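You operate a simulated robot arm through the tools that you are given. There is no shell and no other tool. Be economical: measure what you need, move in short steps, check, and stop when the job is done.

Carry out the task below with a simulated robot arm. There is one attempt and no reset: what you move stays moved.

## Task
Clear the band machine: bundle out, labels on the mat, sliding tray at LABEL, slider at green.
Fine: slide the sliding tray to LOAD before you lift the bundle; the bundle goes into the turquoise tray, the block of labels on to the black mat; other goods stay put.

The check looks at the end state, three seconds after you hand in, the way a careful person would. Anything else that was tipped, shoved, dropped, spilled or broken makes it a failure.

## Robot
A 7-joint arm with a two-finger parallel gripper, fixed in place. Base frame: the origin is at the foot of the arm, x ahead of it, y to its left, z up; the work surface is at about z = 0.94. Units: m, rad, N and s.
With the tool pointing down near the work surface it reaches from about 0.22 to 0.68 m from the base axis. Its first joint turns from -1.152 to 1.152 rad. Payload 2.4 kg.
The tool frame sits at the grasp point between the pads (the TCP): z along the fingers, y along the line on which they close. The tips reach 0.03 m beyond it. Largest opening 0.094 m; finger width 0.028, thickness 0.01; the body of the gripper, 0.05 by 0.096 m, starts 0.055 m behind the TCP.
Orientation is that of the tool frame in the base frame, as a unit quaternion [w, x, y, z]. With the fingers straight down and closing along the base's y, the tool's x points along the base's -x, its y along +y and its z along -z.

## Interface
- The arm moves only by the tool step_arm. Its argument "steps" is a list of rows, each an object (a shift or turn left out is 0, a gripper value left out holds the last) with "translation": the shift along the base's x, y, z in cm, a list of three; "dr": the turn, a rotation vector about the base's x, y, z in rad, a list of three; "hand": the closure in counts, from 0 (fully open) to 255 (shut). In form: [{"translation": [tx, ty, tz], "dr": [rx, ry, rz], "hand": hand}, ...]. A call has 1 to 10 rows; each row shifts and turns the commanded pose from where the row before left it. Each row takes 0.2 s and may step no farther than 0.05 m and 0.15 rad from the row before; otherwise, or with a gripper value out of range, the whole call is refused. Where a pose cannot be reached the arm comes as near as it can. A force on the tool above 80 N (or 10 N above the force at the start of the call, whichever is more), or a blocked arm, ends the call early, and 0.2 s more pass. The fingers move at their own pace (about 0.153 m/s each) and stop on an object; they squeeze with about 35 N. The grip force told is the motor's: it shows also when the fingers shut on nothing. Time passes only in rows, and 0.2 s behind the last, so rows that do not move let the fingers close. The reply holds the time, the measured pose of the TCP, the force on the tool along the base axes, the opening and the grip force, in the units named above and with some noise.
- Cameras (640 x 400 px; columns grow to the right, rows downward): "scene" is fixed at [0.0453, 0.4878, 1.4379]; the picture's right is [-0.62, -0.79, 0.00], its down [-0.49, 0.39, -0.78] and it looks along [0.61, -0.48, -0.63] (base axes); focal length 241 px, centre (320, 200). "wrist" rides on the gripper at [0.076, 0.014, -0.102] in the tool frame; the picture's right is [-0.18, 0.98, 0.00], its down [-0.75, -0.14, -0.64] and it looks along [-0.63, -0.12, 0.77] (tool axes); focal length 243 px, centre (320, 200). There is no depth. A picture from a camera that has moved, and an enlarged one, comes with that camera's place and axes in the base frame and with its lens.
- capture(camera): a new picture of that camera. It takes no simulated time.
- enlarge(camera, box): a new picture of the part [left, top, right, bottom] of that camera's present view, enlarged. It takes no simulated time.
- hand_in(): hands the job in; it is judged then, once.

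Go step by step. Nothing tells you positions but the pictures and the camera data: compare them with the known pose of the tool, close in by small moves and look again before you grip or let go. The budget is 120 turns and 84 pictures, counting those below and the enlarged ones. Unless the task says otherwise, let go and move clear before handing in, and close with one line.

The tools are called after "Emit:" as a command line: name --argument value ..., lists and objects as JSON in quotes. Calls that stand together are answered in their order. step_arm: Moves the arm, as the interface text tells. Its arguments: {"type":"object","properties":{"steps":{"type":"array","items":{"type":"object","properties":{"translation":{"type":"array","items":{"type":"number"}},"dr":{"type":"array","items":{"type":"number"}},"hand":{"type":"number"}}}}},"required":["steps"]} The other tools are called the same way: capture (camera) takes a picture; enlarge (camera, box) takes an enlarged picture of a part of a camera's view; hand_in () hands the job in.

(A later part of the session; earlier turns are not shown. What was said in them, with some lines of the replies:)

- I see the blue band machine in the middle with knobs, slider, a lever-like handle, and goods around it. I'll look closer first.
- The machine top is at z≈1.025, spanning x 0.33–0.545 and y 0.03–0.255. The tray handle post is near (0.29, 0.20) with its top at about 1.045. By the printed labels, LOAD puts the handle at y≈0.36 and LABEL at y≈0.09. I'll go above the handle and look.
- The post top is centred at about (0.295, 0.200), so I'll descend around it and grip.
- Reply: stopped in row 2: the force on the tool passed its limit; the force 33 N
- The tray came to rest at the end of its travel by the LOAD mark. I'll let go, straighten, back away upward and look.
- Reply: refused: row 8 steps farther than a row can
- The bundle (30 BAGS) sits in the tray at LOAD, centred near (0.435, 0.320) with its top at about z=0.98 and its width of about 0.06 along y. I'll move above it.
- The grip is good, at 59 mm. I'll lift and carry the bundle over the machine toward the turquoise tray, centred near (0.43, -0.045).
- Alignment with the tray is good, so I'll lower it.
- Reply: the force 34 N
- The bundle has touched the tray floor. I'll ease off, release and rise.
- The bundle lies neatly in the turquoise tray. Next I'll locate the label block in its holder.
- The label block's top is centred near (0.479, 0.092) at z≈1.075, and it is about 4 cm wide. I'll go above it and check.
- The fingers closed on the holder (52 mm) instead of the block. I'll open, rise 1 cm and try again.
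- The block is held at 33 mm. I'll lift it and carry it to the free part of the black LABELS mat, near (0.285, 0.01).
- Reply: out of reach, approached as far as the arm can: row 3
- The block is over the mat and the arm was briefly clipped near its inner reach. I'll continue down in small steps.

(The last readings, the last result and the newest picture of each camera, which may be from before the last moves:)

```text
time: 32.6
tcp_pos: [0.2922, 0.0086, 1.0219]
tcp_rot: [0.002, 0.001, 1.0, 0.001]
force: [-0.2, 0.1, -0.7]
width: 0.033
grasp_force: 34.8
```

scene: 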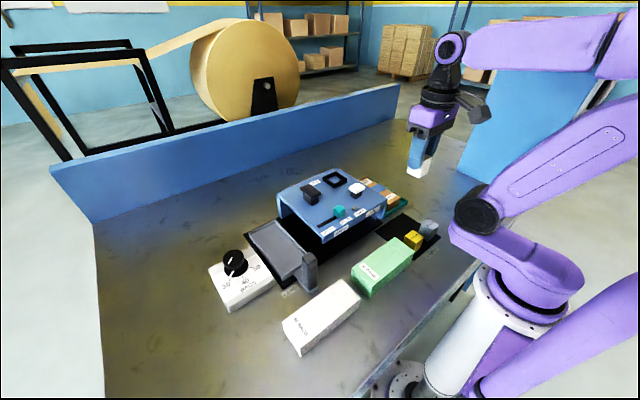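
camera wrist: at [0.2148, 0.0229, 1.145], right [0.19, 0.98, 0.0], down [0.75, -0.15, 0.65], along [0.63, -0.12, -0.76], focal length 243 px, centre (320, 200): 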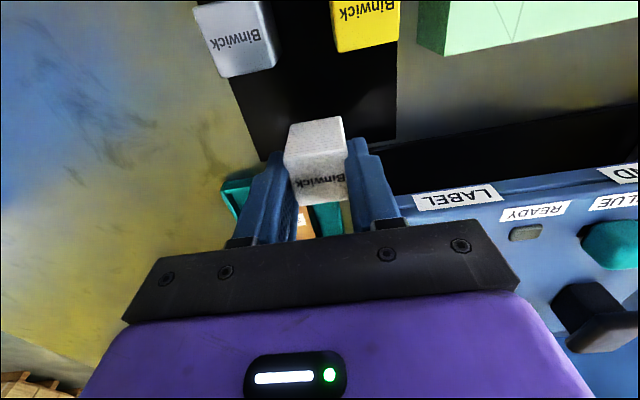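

Emit:
step_arm --steps '[{"translation": [-0.4, 0, -0.6]}, {"translation": [-0.4, 0, -0.4]}, {}]'

Emit:
enlarge --camera "scene" --box '[360, 190, 460, 252]'

```text
time: 33.4
tcp_pos: [0.2844, 0.0076, 1.0101]
tcp_rot: [0.003, 0.001, 1.0, 0.002]
force: [-0.5, 0.8, -1.3]
width: 0.0327
grasp_force: 35.3
```

```text
6.40 times, centred on (410, 221) of scene
camera zoom: at [0.0453, 0.4878, 1.4379], right [-0.62, -0.79, 0.0], down [-0.49, 0.39, -0.78], along [0.61, -0.48, -0.63], focal length 1543 px, centre (-256, 66)
```

zoom: 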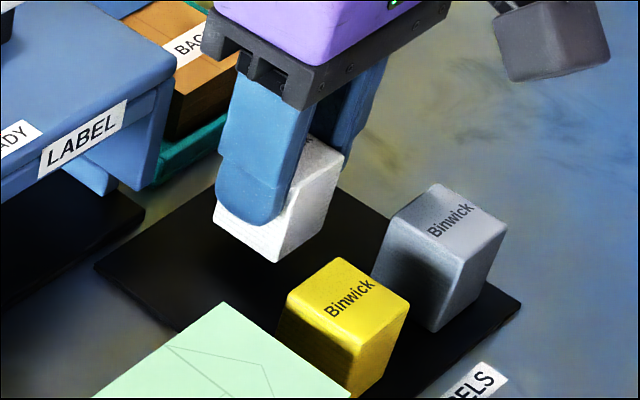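

Emit:
step_arm --steps '[{"translation": [0, 0, -0.5]}, {"translation": [0, 0, -0.3]}, {"translation": [0, 0, -0.2]}, {}]'

```text
time: 34.4
tcp_pos: [0.2835, 0.0084, 0.9998]
tcp_rot: [0.003, 0.002, 1.0, 0.002]
force: [-0.5, -0.3, -0.7]
width: 0.0329
grasp_force: 35.2
```

Emit:
step_arm --steps '[{"translation": [0, 0, -0.2]}, {"translation": [0, 0, -0.2]}, {}]'

Emit:
enlarge --camera "scene" --box '[360, 190, 460, 252]'

```text
time: 35.2
tcp_pos: [0.2844, 0.0093, 0.9956]
tcp_rot: [0.004, 0.001, 1.0, 0.002]
force: [-0.2, 0.8, -0.3]
width: 0.0327
grasp_force: 35.3
```

```text
6.40 times, centred on (410, 221) of scene
camera zoom: at [0.0453, 0.4878, 1.4379], right [-0.62, -0.79, 0.0], down [-0.49, 0.39, -0.78], along [0.61, -0.48, -0.63], focal length 1543 px, centre (-256, 66)
```

zoom: 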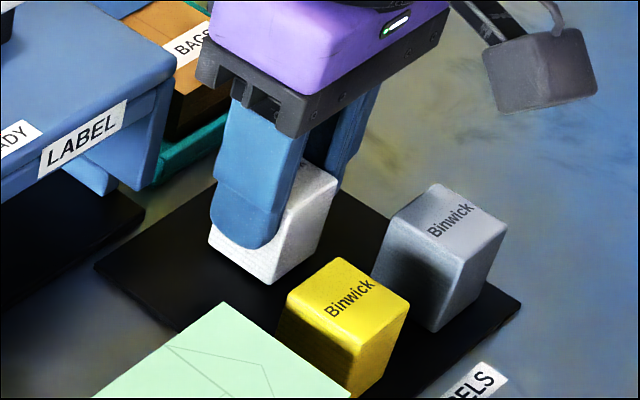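

Emit:
step_arm --steps '[{"translation": [0, 0, -0.2]}, {"translation": [0, 0, -0.2]}, {}]'

```text
time: 36.0
tcp_pos: [0.2849, 0.0076, 0.9923]
tcp_rot: [0.004, 0.001, 1.0, 0.003]
force: [-9.4, -5.0, 69.6]
width: 0.033
grasp_force: 34.7
```

The block is down on the mat. I'll ease off, release and rise.

Emit:
step_arm --steps '[{"translation": [0, 0, 0.3]}, {}, {"hand": 110}, {"hand": 80}, {}, {"translation": [0, 0, 3]}, {"translation": [0, 0, 4.5]}, {"translation": [0, 0, 4.5]}, {"translation": [0, 0, 4.5]}, {}]'

Emit:
enlarge --camera "scene" --box '[270, 150, 470, 275]'

Emit:
capture --camera "wrist"

```text
time: 38.2
tcp_pos: [0.2833, 0.0062, 1.1613]
tcp_rot: [0.002, 0.001, 1.0, 0.002]
force: [-0.3, 1.3, 0.4]
width: 0.0645
grasp_force: 0.0
```

```text
3.20 times, centred on (370, 212) of scene
camera zoom: at [0.0452, 0.4878, 1.4379], right [-0.62, -0.79, 0.0], down [-0.49, 0.39, -0.78], along [0.61, -0.48, -0.63], focal length 771 px, centre (160, 160)
```

zoom: 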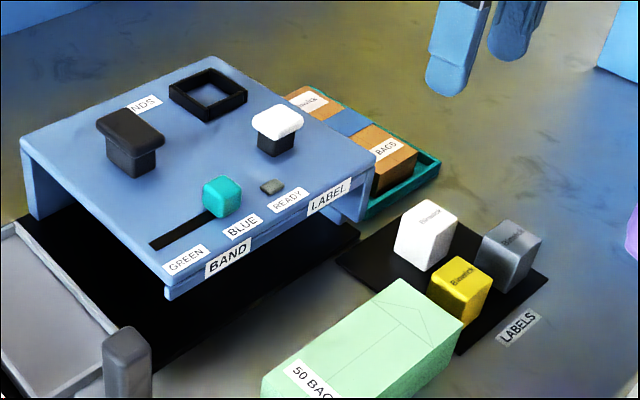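

```text
32 pictures are left
camera wrist: at [0.2056, 0.0217, 1.2645], right [0.18, 0.98, 0.0], down [0.75, -0.14, 0.64], along [0.63, -0.12, -0.76], focal length 243 px, centre (320, 200)
```

wrist: 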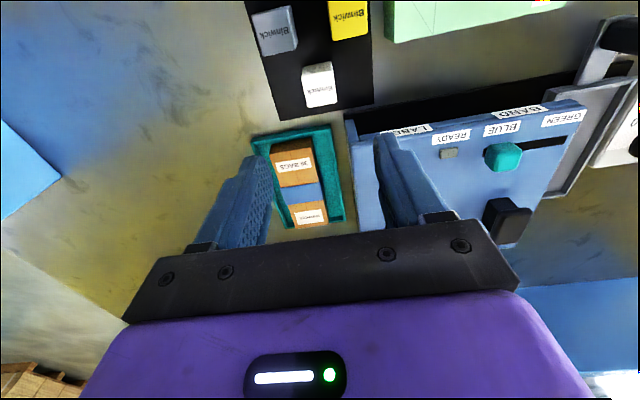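

The labels are on the mat and the bundle is in its tray. Next I'll return to the tray handle at LOAD.

Emit:
step_arm --steps '[{"translation": [0.2, 4.5, 0]}, {"translation": [0.2, 4.5, 0]}, {"translation": [0.2, 4.5, 0]}, {"translation": [0.2, 4.5, 0]}, {"translation": [0.2, 4.5, 0]}, {"translation": [0, 4.5, 0]}, {"translation": [0, 4.1, -2]}, {}]'

Emit:
capture --camera "wrist"

```text
time: 40.0
tcp_pos: [0.2946, 0.32, 1.1424]
tcp_rot: [0.002, 0.001, 1.0, 0.001]
force: [-0.4, 0.2, 0.3]
width: 0.0644
grasp_force: 0.1
```

```text
31 pictures are left
camera wrist: at [0.2177, 0.3345, 1.2452], right [0.19, 0.98, 0.0], down [0.75, -0.15, 0.64], along [0.63, -0.12, -0.76], focal length 243 px, centre (320, 200)
```

wrist: 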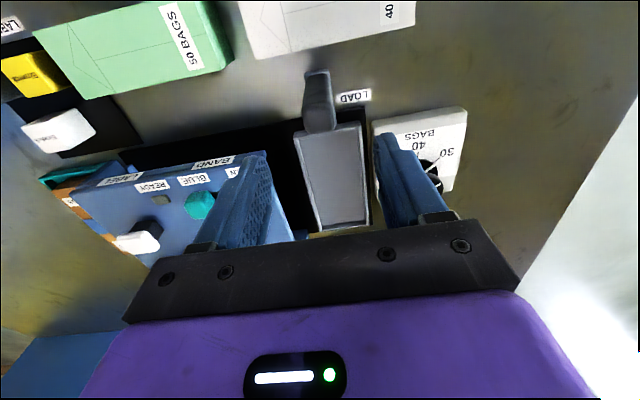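

Emit:
step_arm --steps '[{"translation": [0, 0.0, -4.5]}, {"translation": [0, 0, -4]}, {"translation": [0, 0, -3.5]}, {}, {"hand": 255}, {}, {}, {}]'

Emit:
enlarge --camera "scene" --box '[210, 170, 410, 295]'

```text
time: 41.8
tcp_pos: [0.2942, 0.3202, 1.0209]
tcp_rot: [0.001, 0.0, 1.0, 0.002]
force: [1.7, -6.3, -9.5]
width: 0.0302
grasp_force: 44.7
```

```text
3.20 times, centred on (310, 232) of scene
camera zoom: at [0.0453, 0.4877, 1.438], right [-0.62, -0.79, 0.0], down [-0.49, 0.39, -0.78], along [0.61, -0.48, -0.63], focal length 771 px, centre (352, 96)
```

zoom: 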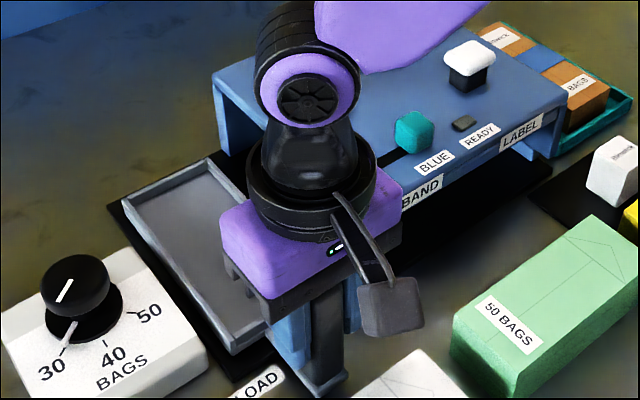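

Emit:
step_arm --steps '[{"translation": [0, -1, 0]}, {"translation": [0, -2, 0]}, {"translation": [0, -2, 0]}, {"translation": [0, -2, 0]}, {"translation": [0, -2, 0]}, {"translation": [0, -2, 0]}, {"translation": [0, -2, 0]}, {"translation": [0, -2, 0]}, {"translation": [0, -2, 0]}, {}]'

Emit:
capture --camera "wrist"

```text
time: 44.0
tcp_pos: [0.295, 0.1485, 1.0189]
tcp_rot: [0.002, 0.001, 1.0, 0.001]
force: [0.7, -0.5, -33.0]
width: 0.0304
grasp_force: 44.8
```

```text
29 pictures are left
camera wrist: at [0.218, 0.1632, 1.123], right [0.19, 0.98, 0.0], down [0.75, -0.14, 0.64], along [0.63, -0.12, -0.77], focal length 243 px, centre (320, 200)
```

wrist: 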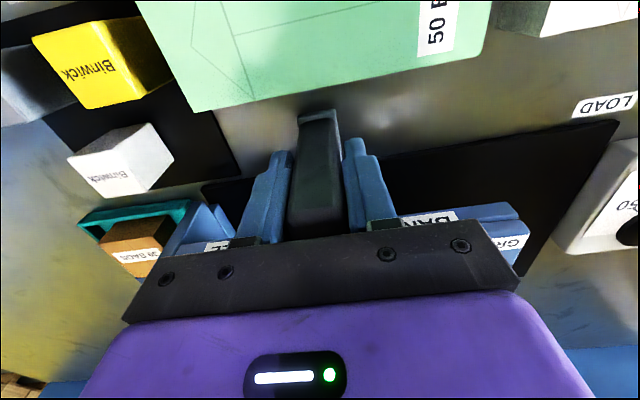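

Emit:
step_arm --steps '[{"translation": [0, -1, 0]}, {"translation": [0, -1, 0]}, {"translation": [0, -1, 0]}, {"translation": [0, -1, 0]}, {"translation": [0, -1, 0]}, {}]'

Emit:
capture --camera "wrist"

Emit:
enlarge --camera "scene" --box '[270, 150, 470, 275]'

```text
time: 45.4
tcp_pos: [0.2955, 0.099, 1.0206]
tcp_rot: [0.0, 0.002, 1.0, 0.001]
force: [2.2, -0.5, -36.7]
width: 0.0302
grasp_force: 44.6
```

```text
28 pictures are left
camera wrist: at [0.2179, 0.114, 1.1244], right [0.19, 0.98, 0.0], down [0.75, -0.14, 0.64], along [0.63, -0.12, -0.77], focal length 243 px, centre (320, 200)
```

wrist: 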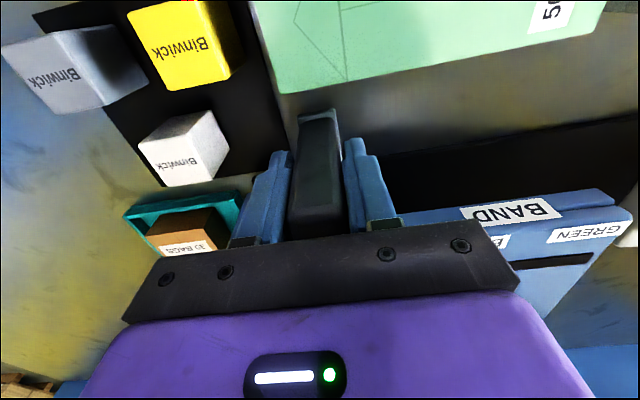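

```text
3.20 times, centred on (370, 212) of scene
camera zoom: at [0.0457, 0.4879, 1.4379], right [-0.62, -0.79, 0.0], down [-0.49, 0.39, -0.78], along [0.61, -0.48, -0.63], focal length 771 px, centre (160, 160)
```

zoom: 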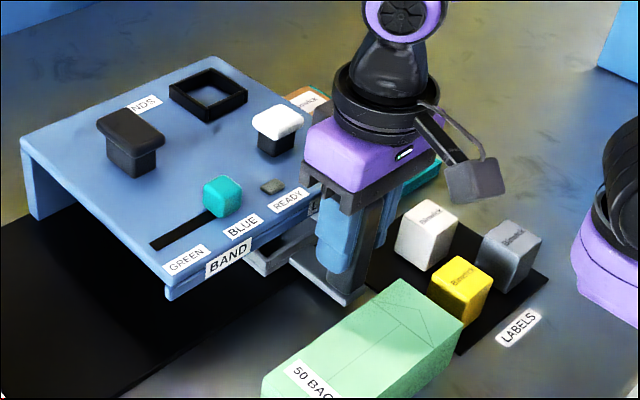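

Emit:
step_arm --steps '[{"translation": [0, -0.5, 0]}, {"translation": [0, -0.5, 0]}, {"translation": [0, -0.5, 0]}, {}]'

```text
time: 46.4
tcp_pos: [0.2947, 0.0899, 1.0212]
tcp_rot: [0.004, -0.002, 1.0, 0.005]
force: [-9.6, 60.8, -36.3]
width: 0.0304
grasp_force: 45.1
```

The tray hit its stop at y≈0.09, which lines up with LABEL. I'll relax, release and rise.

Emit:
step_arm --steps '[{"translation": [0, 0.5, 0]}, {}, {"hand": 160}, {"hand": 120}, {}, {"translation": [0, 0, 3]}, {"translation": [0, 0, 4.5]}, {"translation": [0, 0, 4.5]}, {"translation": [0, 0, 4.5]}, {}]'

Emit:
enlarge --camera "scene" --box '[270, 150, 470, 275]'

Emit:
capture --camera "wrist"

```text
time: 48.6
tcp_pos: [0.2948, 0.09, 1.1861]
tcp_rot: [0.002, 0.001, 1.0, 0.002]
force: [0.3, 0.0, 0.9]
width: 0.0498
grasp_force: 0.0
```

```text
3.20 times, centred on (370, 212) of scene
camera zoom: at [0.0452, 0.4878, 1.4379], right [-0.62, -0.79, 0.0], down [-0.49, 0.39, -0.78], along [0.61, -0.48, -0.63], focal length 771 px, centre (160, 160)
```

zoom: 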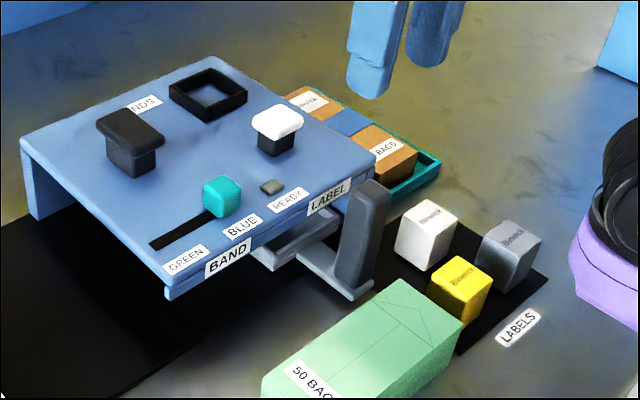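

```text
25 pictures are left
camera wrist: at [0.2174, 0.1053, 1.2884], right [0.19, 0.98, 0.0], down [0.75, -0.14, 0.64], along [0.63, -0.12, -0.76], focal length 243 px, centre (320, 200)
```

wrist: 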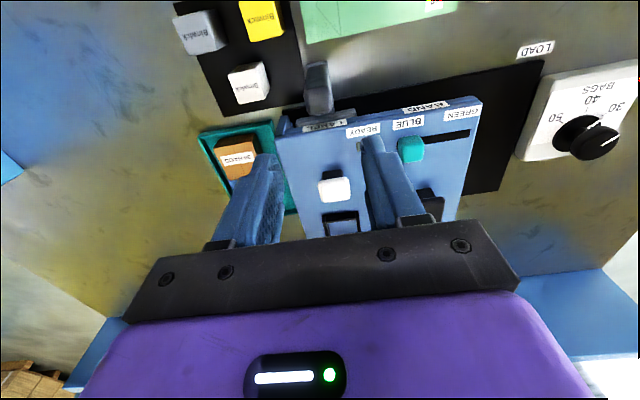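

The tray is at LABEL. Next is the slider: its knob is near (0.36, 0.178) and GREEN is at y≈0.236. I'll go above it.

Emit:
step_arm --steps '[{"translation": [3, 4, 0], "hand": 135}, {"translation": [3.0, 4, 0]}, {"translation": [0.4, 0.8, -4]}, {"translation": [0, 0, -4]}, {}]'

Emit:
enlarge --camera "wrist" --box '[200, 60, 440, 260]'

Emit:
enlarge --camera "scene" --box '[280, 160, 400, 235]'

```text
time: 49.8
tcp_pos: [0.357, 0.1772, 1.1049]
tcp_rot: [0.003, 0.001, 1.0, 0.002]
force: [0.2, 0.2, -0.8]
width: 0.0444
grasp_force: 0.2
```

```text
2.00 times, centred on (320, 160) of wrist
camera zoom: at [0.2805, 0.1918, 1.2083], right [0.19, 0.98, 0.0], down [0.75, -0.14, 0.64], along [0.63, -0.12, -0.76], focal length 485 px, centre (320, 280)
```

zoom: 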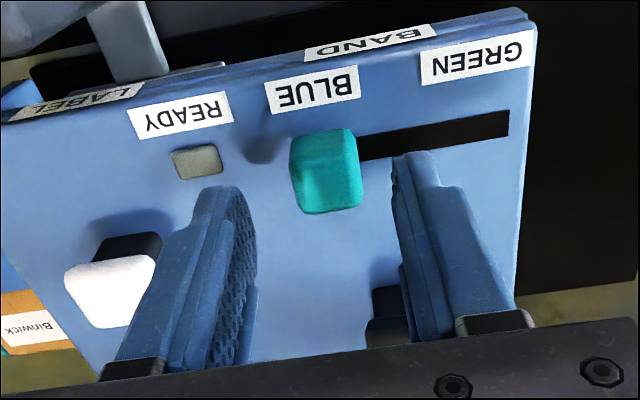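

```text
5.33 times, centred on (340, 198) of scene
camera zoom: at [0.0453, 0.4878, 1.4379], right [-0.62, -0.79, 0.0], down [-0.49, 0.39, -0.78], along [0.61, -0.48, -0.63], focal length 1286 px, centre (213, 213)
```

zoom: 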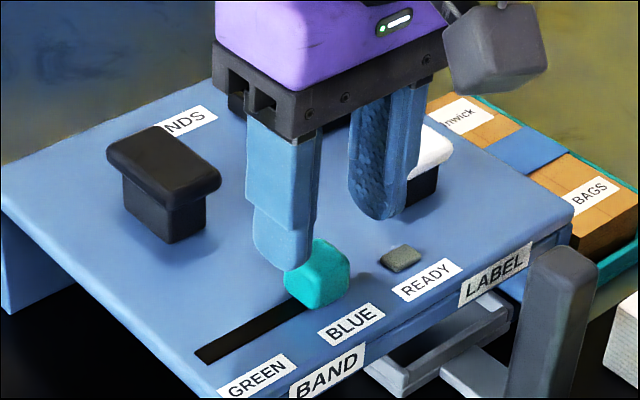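

Emit:
step_arm --steps '[{"translation": [0.9, 0.2, -2]}, {"translation": [0, 0, -1.8]}, {}, {"hand": 255}, {}, {}, {}]'

Emit:
enlarge --camera "scene" --box '[280, 160, 400, 235]'

```text
time: 51.4
tcp_pos: [0.368, 0.1797, 1.0666]
tcp_rot: [0.001, 0.001, 1.0, 0.002]
force: [0.2, -0.4, -5.9]
width: 0.0231
grasp_force: 45.6
```

```text
5.33 times, centred on (340, 198) of scene
camera zoom: at [0.0454, 0.4878, 1.4379], right [-0.62, -0.79, 0.0], down [-0.49, 0.39, -0.78], along [0.61, -0.48, -0.63], focal length 1286 px, centre (213, 213)
```

zoom: 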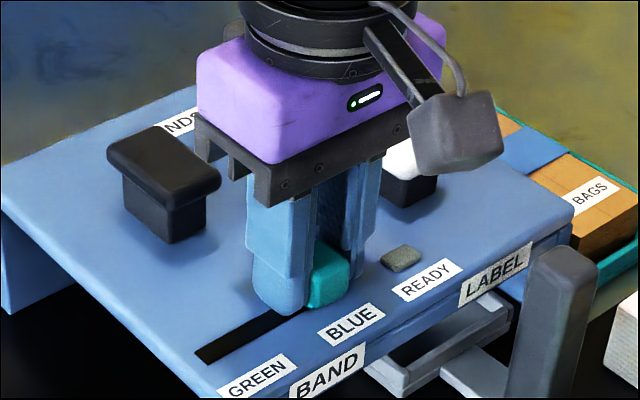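

Emit:
step_arm --steps '[{"translation": [0, 1, 0]}, {"translation": [0, 1, 0]}, {"translation": [0, 1, 0]}, {"translation": [0, 1, 0]}, {"translation": [0, 0.7, 0]}, {"translation": [0, 0.5, 0]}, {}]'

Emit:
enlarge --camera "scene" --box '[280, 160, 400, 235]'

```text
time: 53.0
tcp_pos: [0.3673, 0.2325, 1.0681]
tcp_rot: [0.001, 0.001, 1.0, 0.0]
force: [4.0, 0.8, -20.6]
width: 0.0233
grasp_force: 45.0
```

```text
5.33 times, centred on (340, 198) of scene
camera zoom: at [0.0456, 0.488, 1.4378], right [-0.62, -0.79, 0.0], down [-0.49, 0.39, -0.78], along [0.61, -0.48, -0.63], focal length 1286 px, centre (213, 213)
```

zoom: 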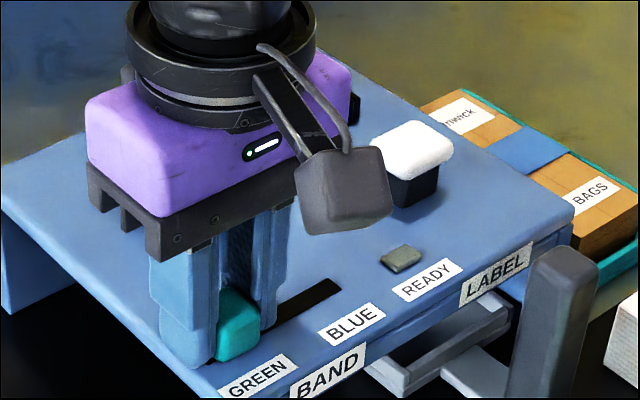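

Emit:
step_arm --steps '[{"translation": [0, 0.4, 0]}, {"translation": [0, 0.4, 0]}, {}]'

```text
time: 53.8
tcp_pos: [0.367, 0.2357, 1.0678]
tcp_rot: [0.0, 0.002, 1.0, -0.001]
force: [5.8, -31.0, -13.3]
width: 0.0231
grasp_force: 44.4
```

The slider has met its end stop at y≈0.236, which is GREEN. I'll relax, release and rise clear.

Emit:
step_arm --steps '[{"translation": [0, -0.4, 0]}, {}, {"hand": 170}, {"hand": 140}, {}, {"translation": [0, 0, 3]}, {"translation": [0, 0, 4.5]}, {"translation": [0, 0, 4.5]}, {"translation": [0, 0, 4.5]}, {}]'

Emit:
enlarge --camera "scene" --box '[220, 150, 460, 300]'

Emit:
capture --camera "wrist"

```text
time: 56.0
tcp_pos: [0.3685, 0.235, 1.2334]
tcp_rot: [0.002, 0.001, 1.0, 0.002]
force: [-0.1, 0.1, 0.9]
width: 0.0424
grasp_force: 0.0
```

```text
2.67 times, centred on (340, 225) of scene
camera zoom: at [0.0453, 0.4878, 1.4379], right [-0.62, -0.79, 0.0], down [-0.49, 0.39, -0.78], along [0.61, -0.48, -0.63], focal length 643 px, centre (267, 133)
```

zoom: 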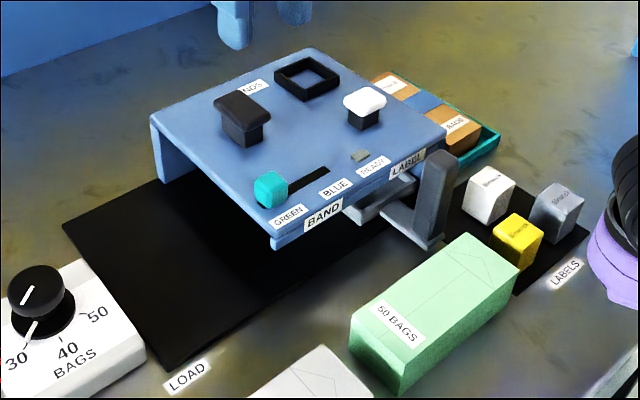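

```text
19 pictures are left
camera wrist: at [0.2906, 0.25, 1.336], right [0.19, 0.98, 0.0], down [0.75, -0.14, 0.64], along [0.63, -0.12, -0.76], focal length 243 px, centre (320, 200)
```

wrist: 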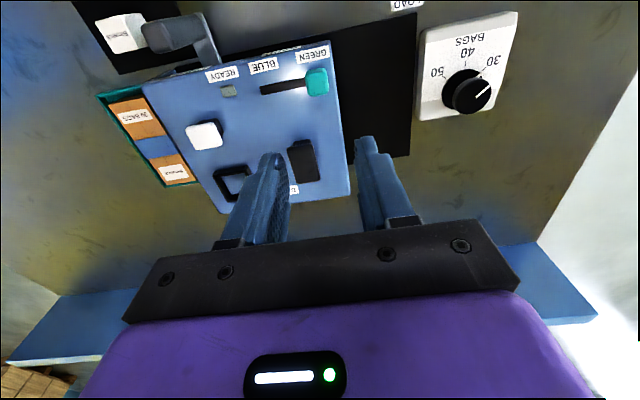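

Everything is in place: the bundle is in the turquoise tray, the labels are on the mat, the tray is at LABEL and the slider is at GREEN. The arm is clear, so I'm handing in.

Emit:
hand_in

```text
The job is handed in.
```

The band machine is cleared and handed in: the bundle is in the turquoise tray, the labels are on the black mat, the sliding tray is at LABEL, and the slider is at green. On the first try for the labels the fingers briefly closed on their holder, but nothing looked moved in the pictures afterwards.
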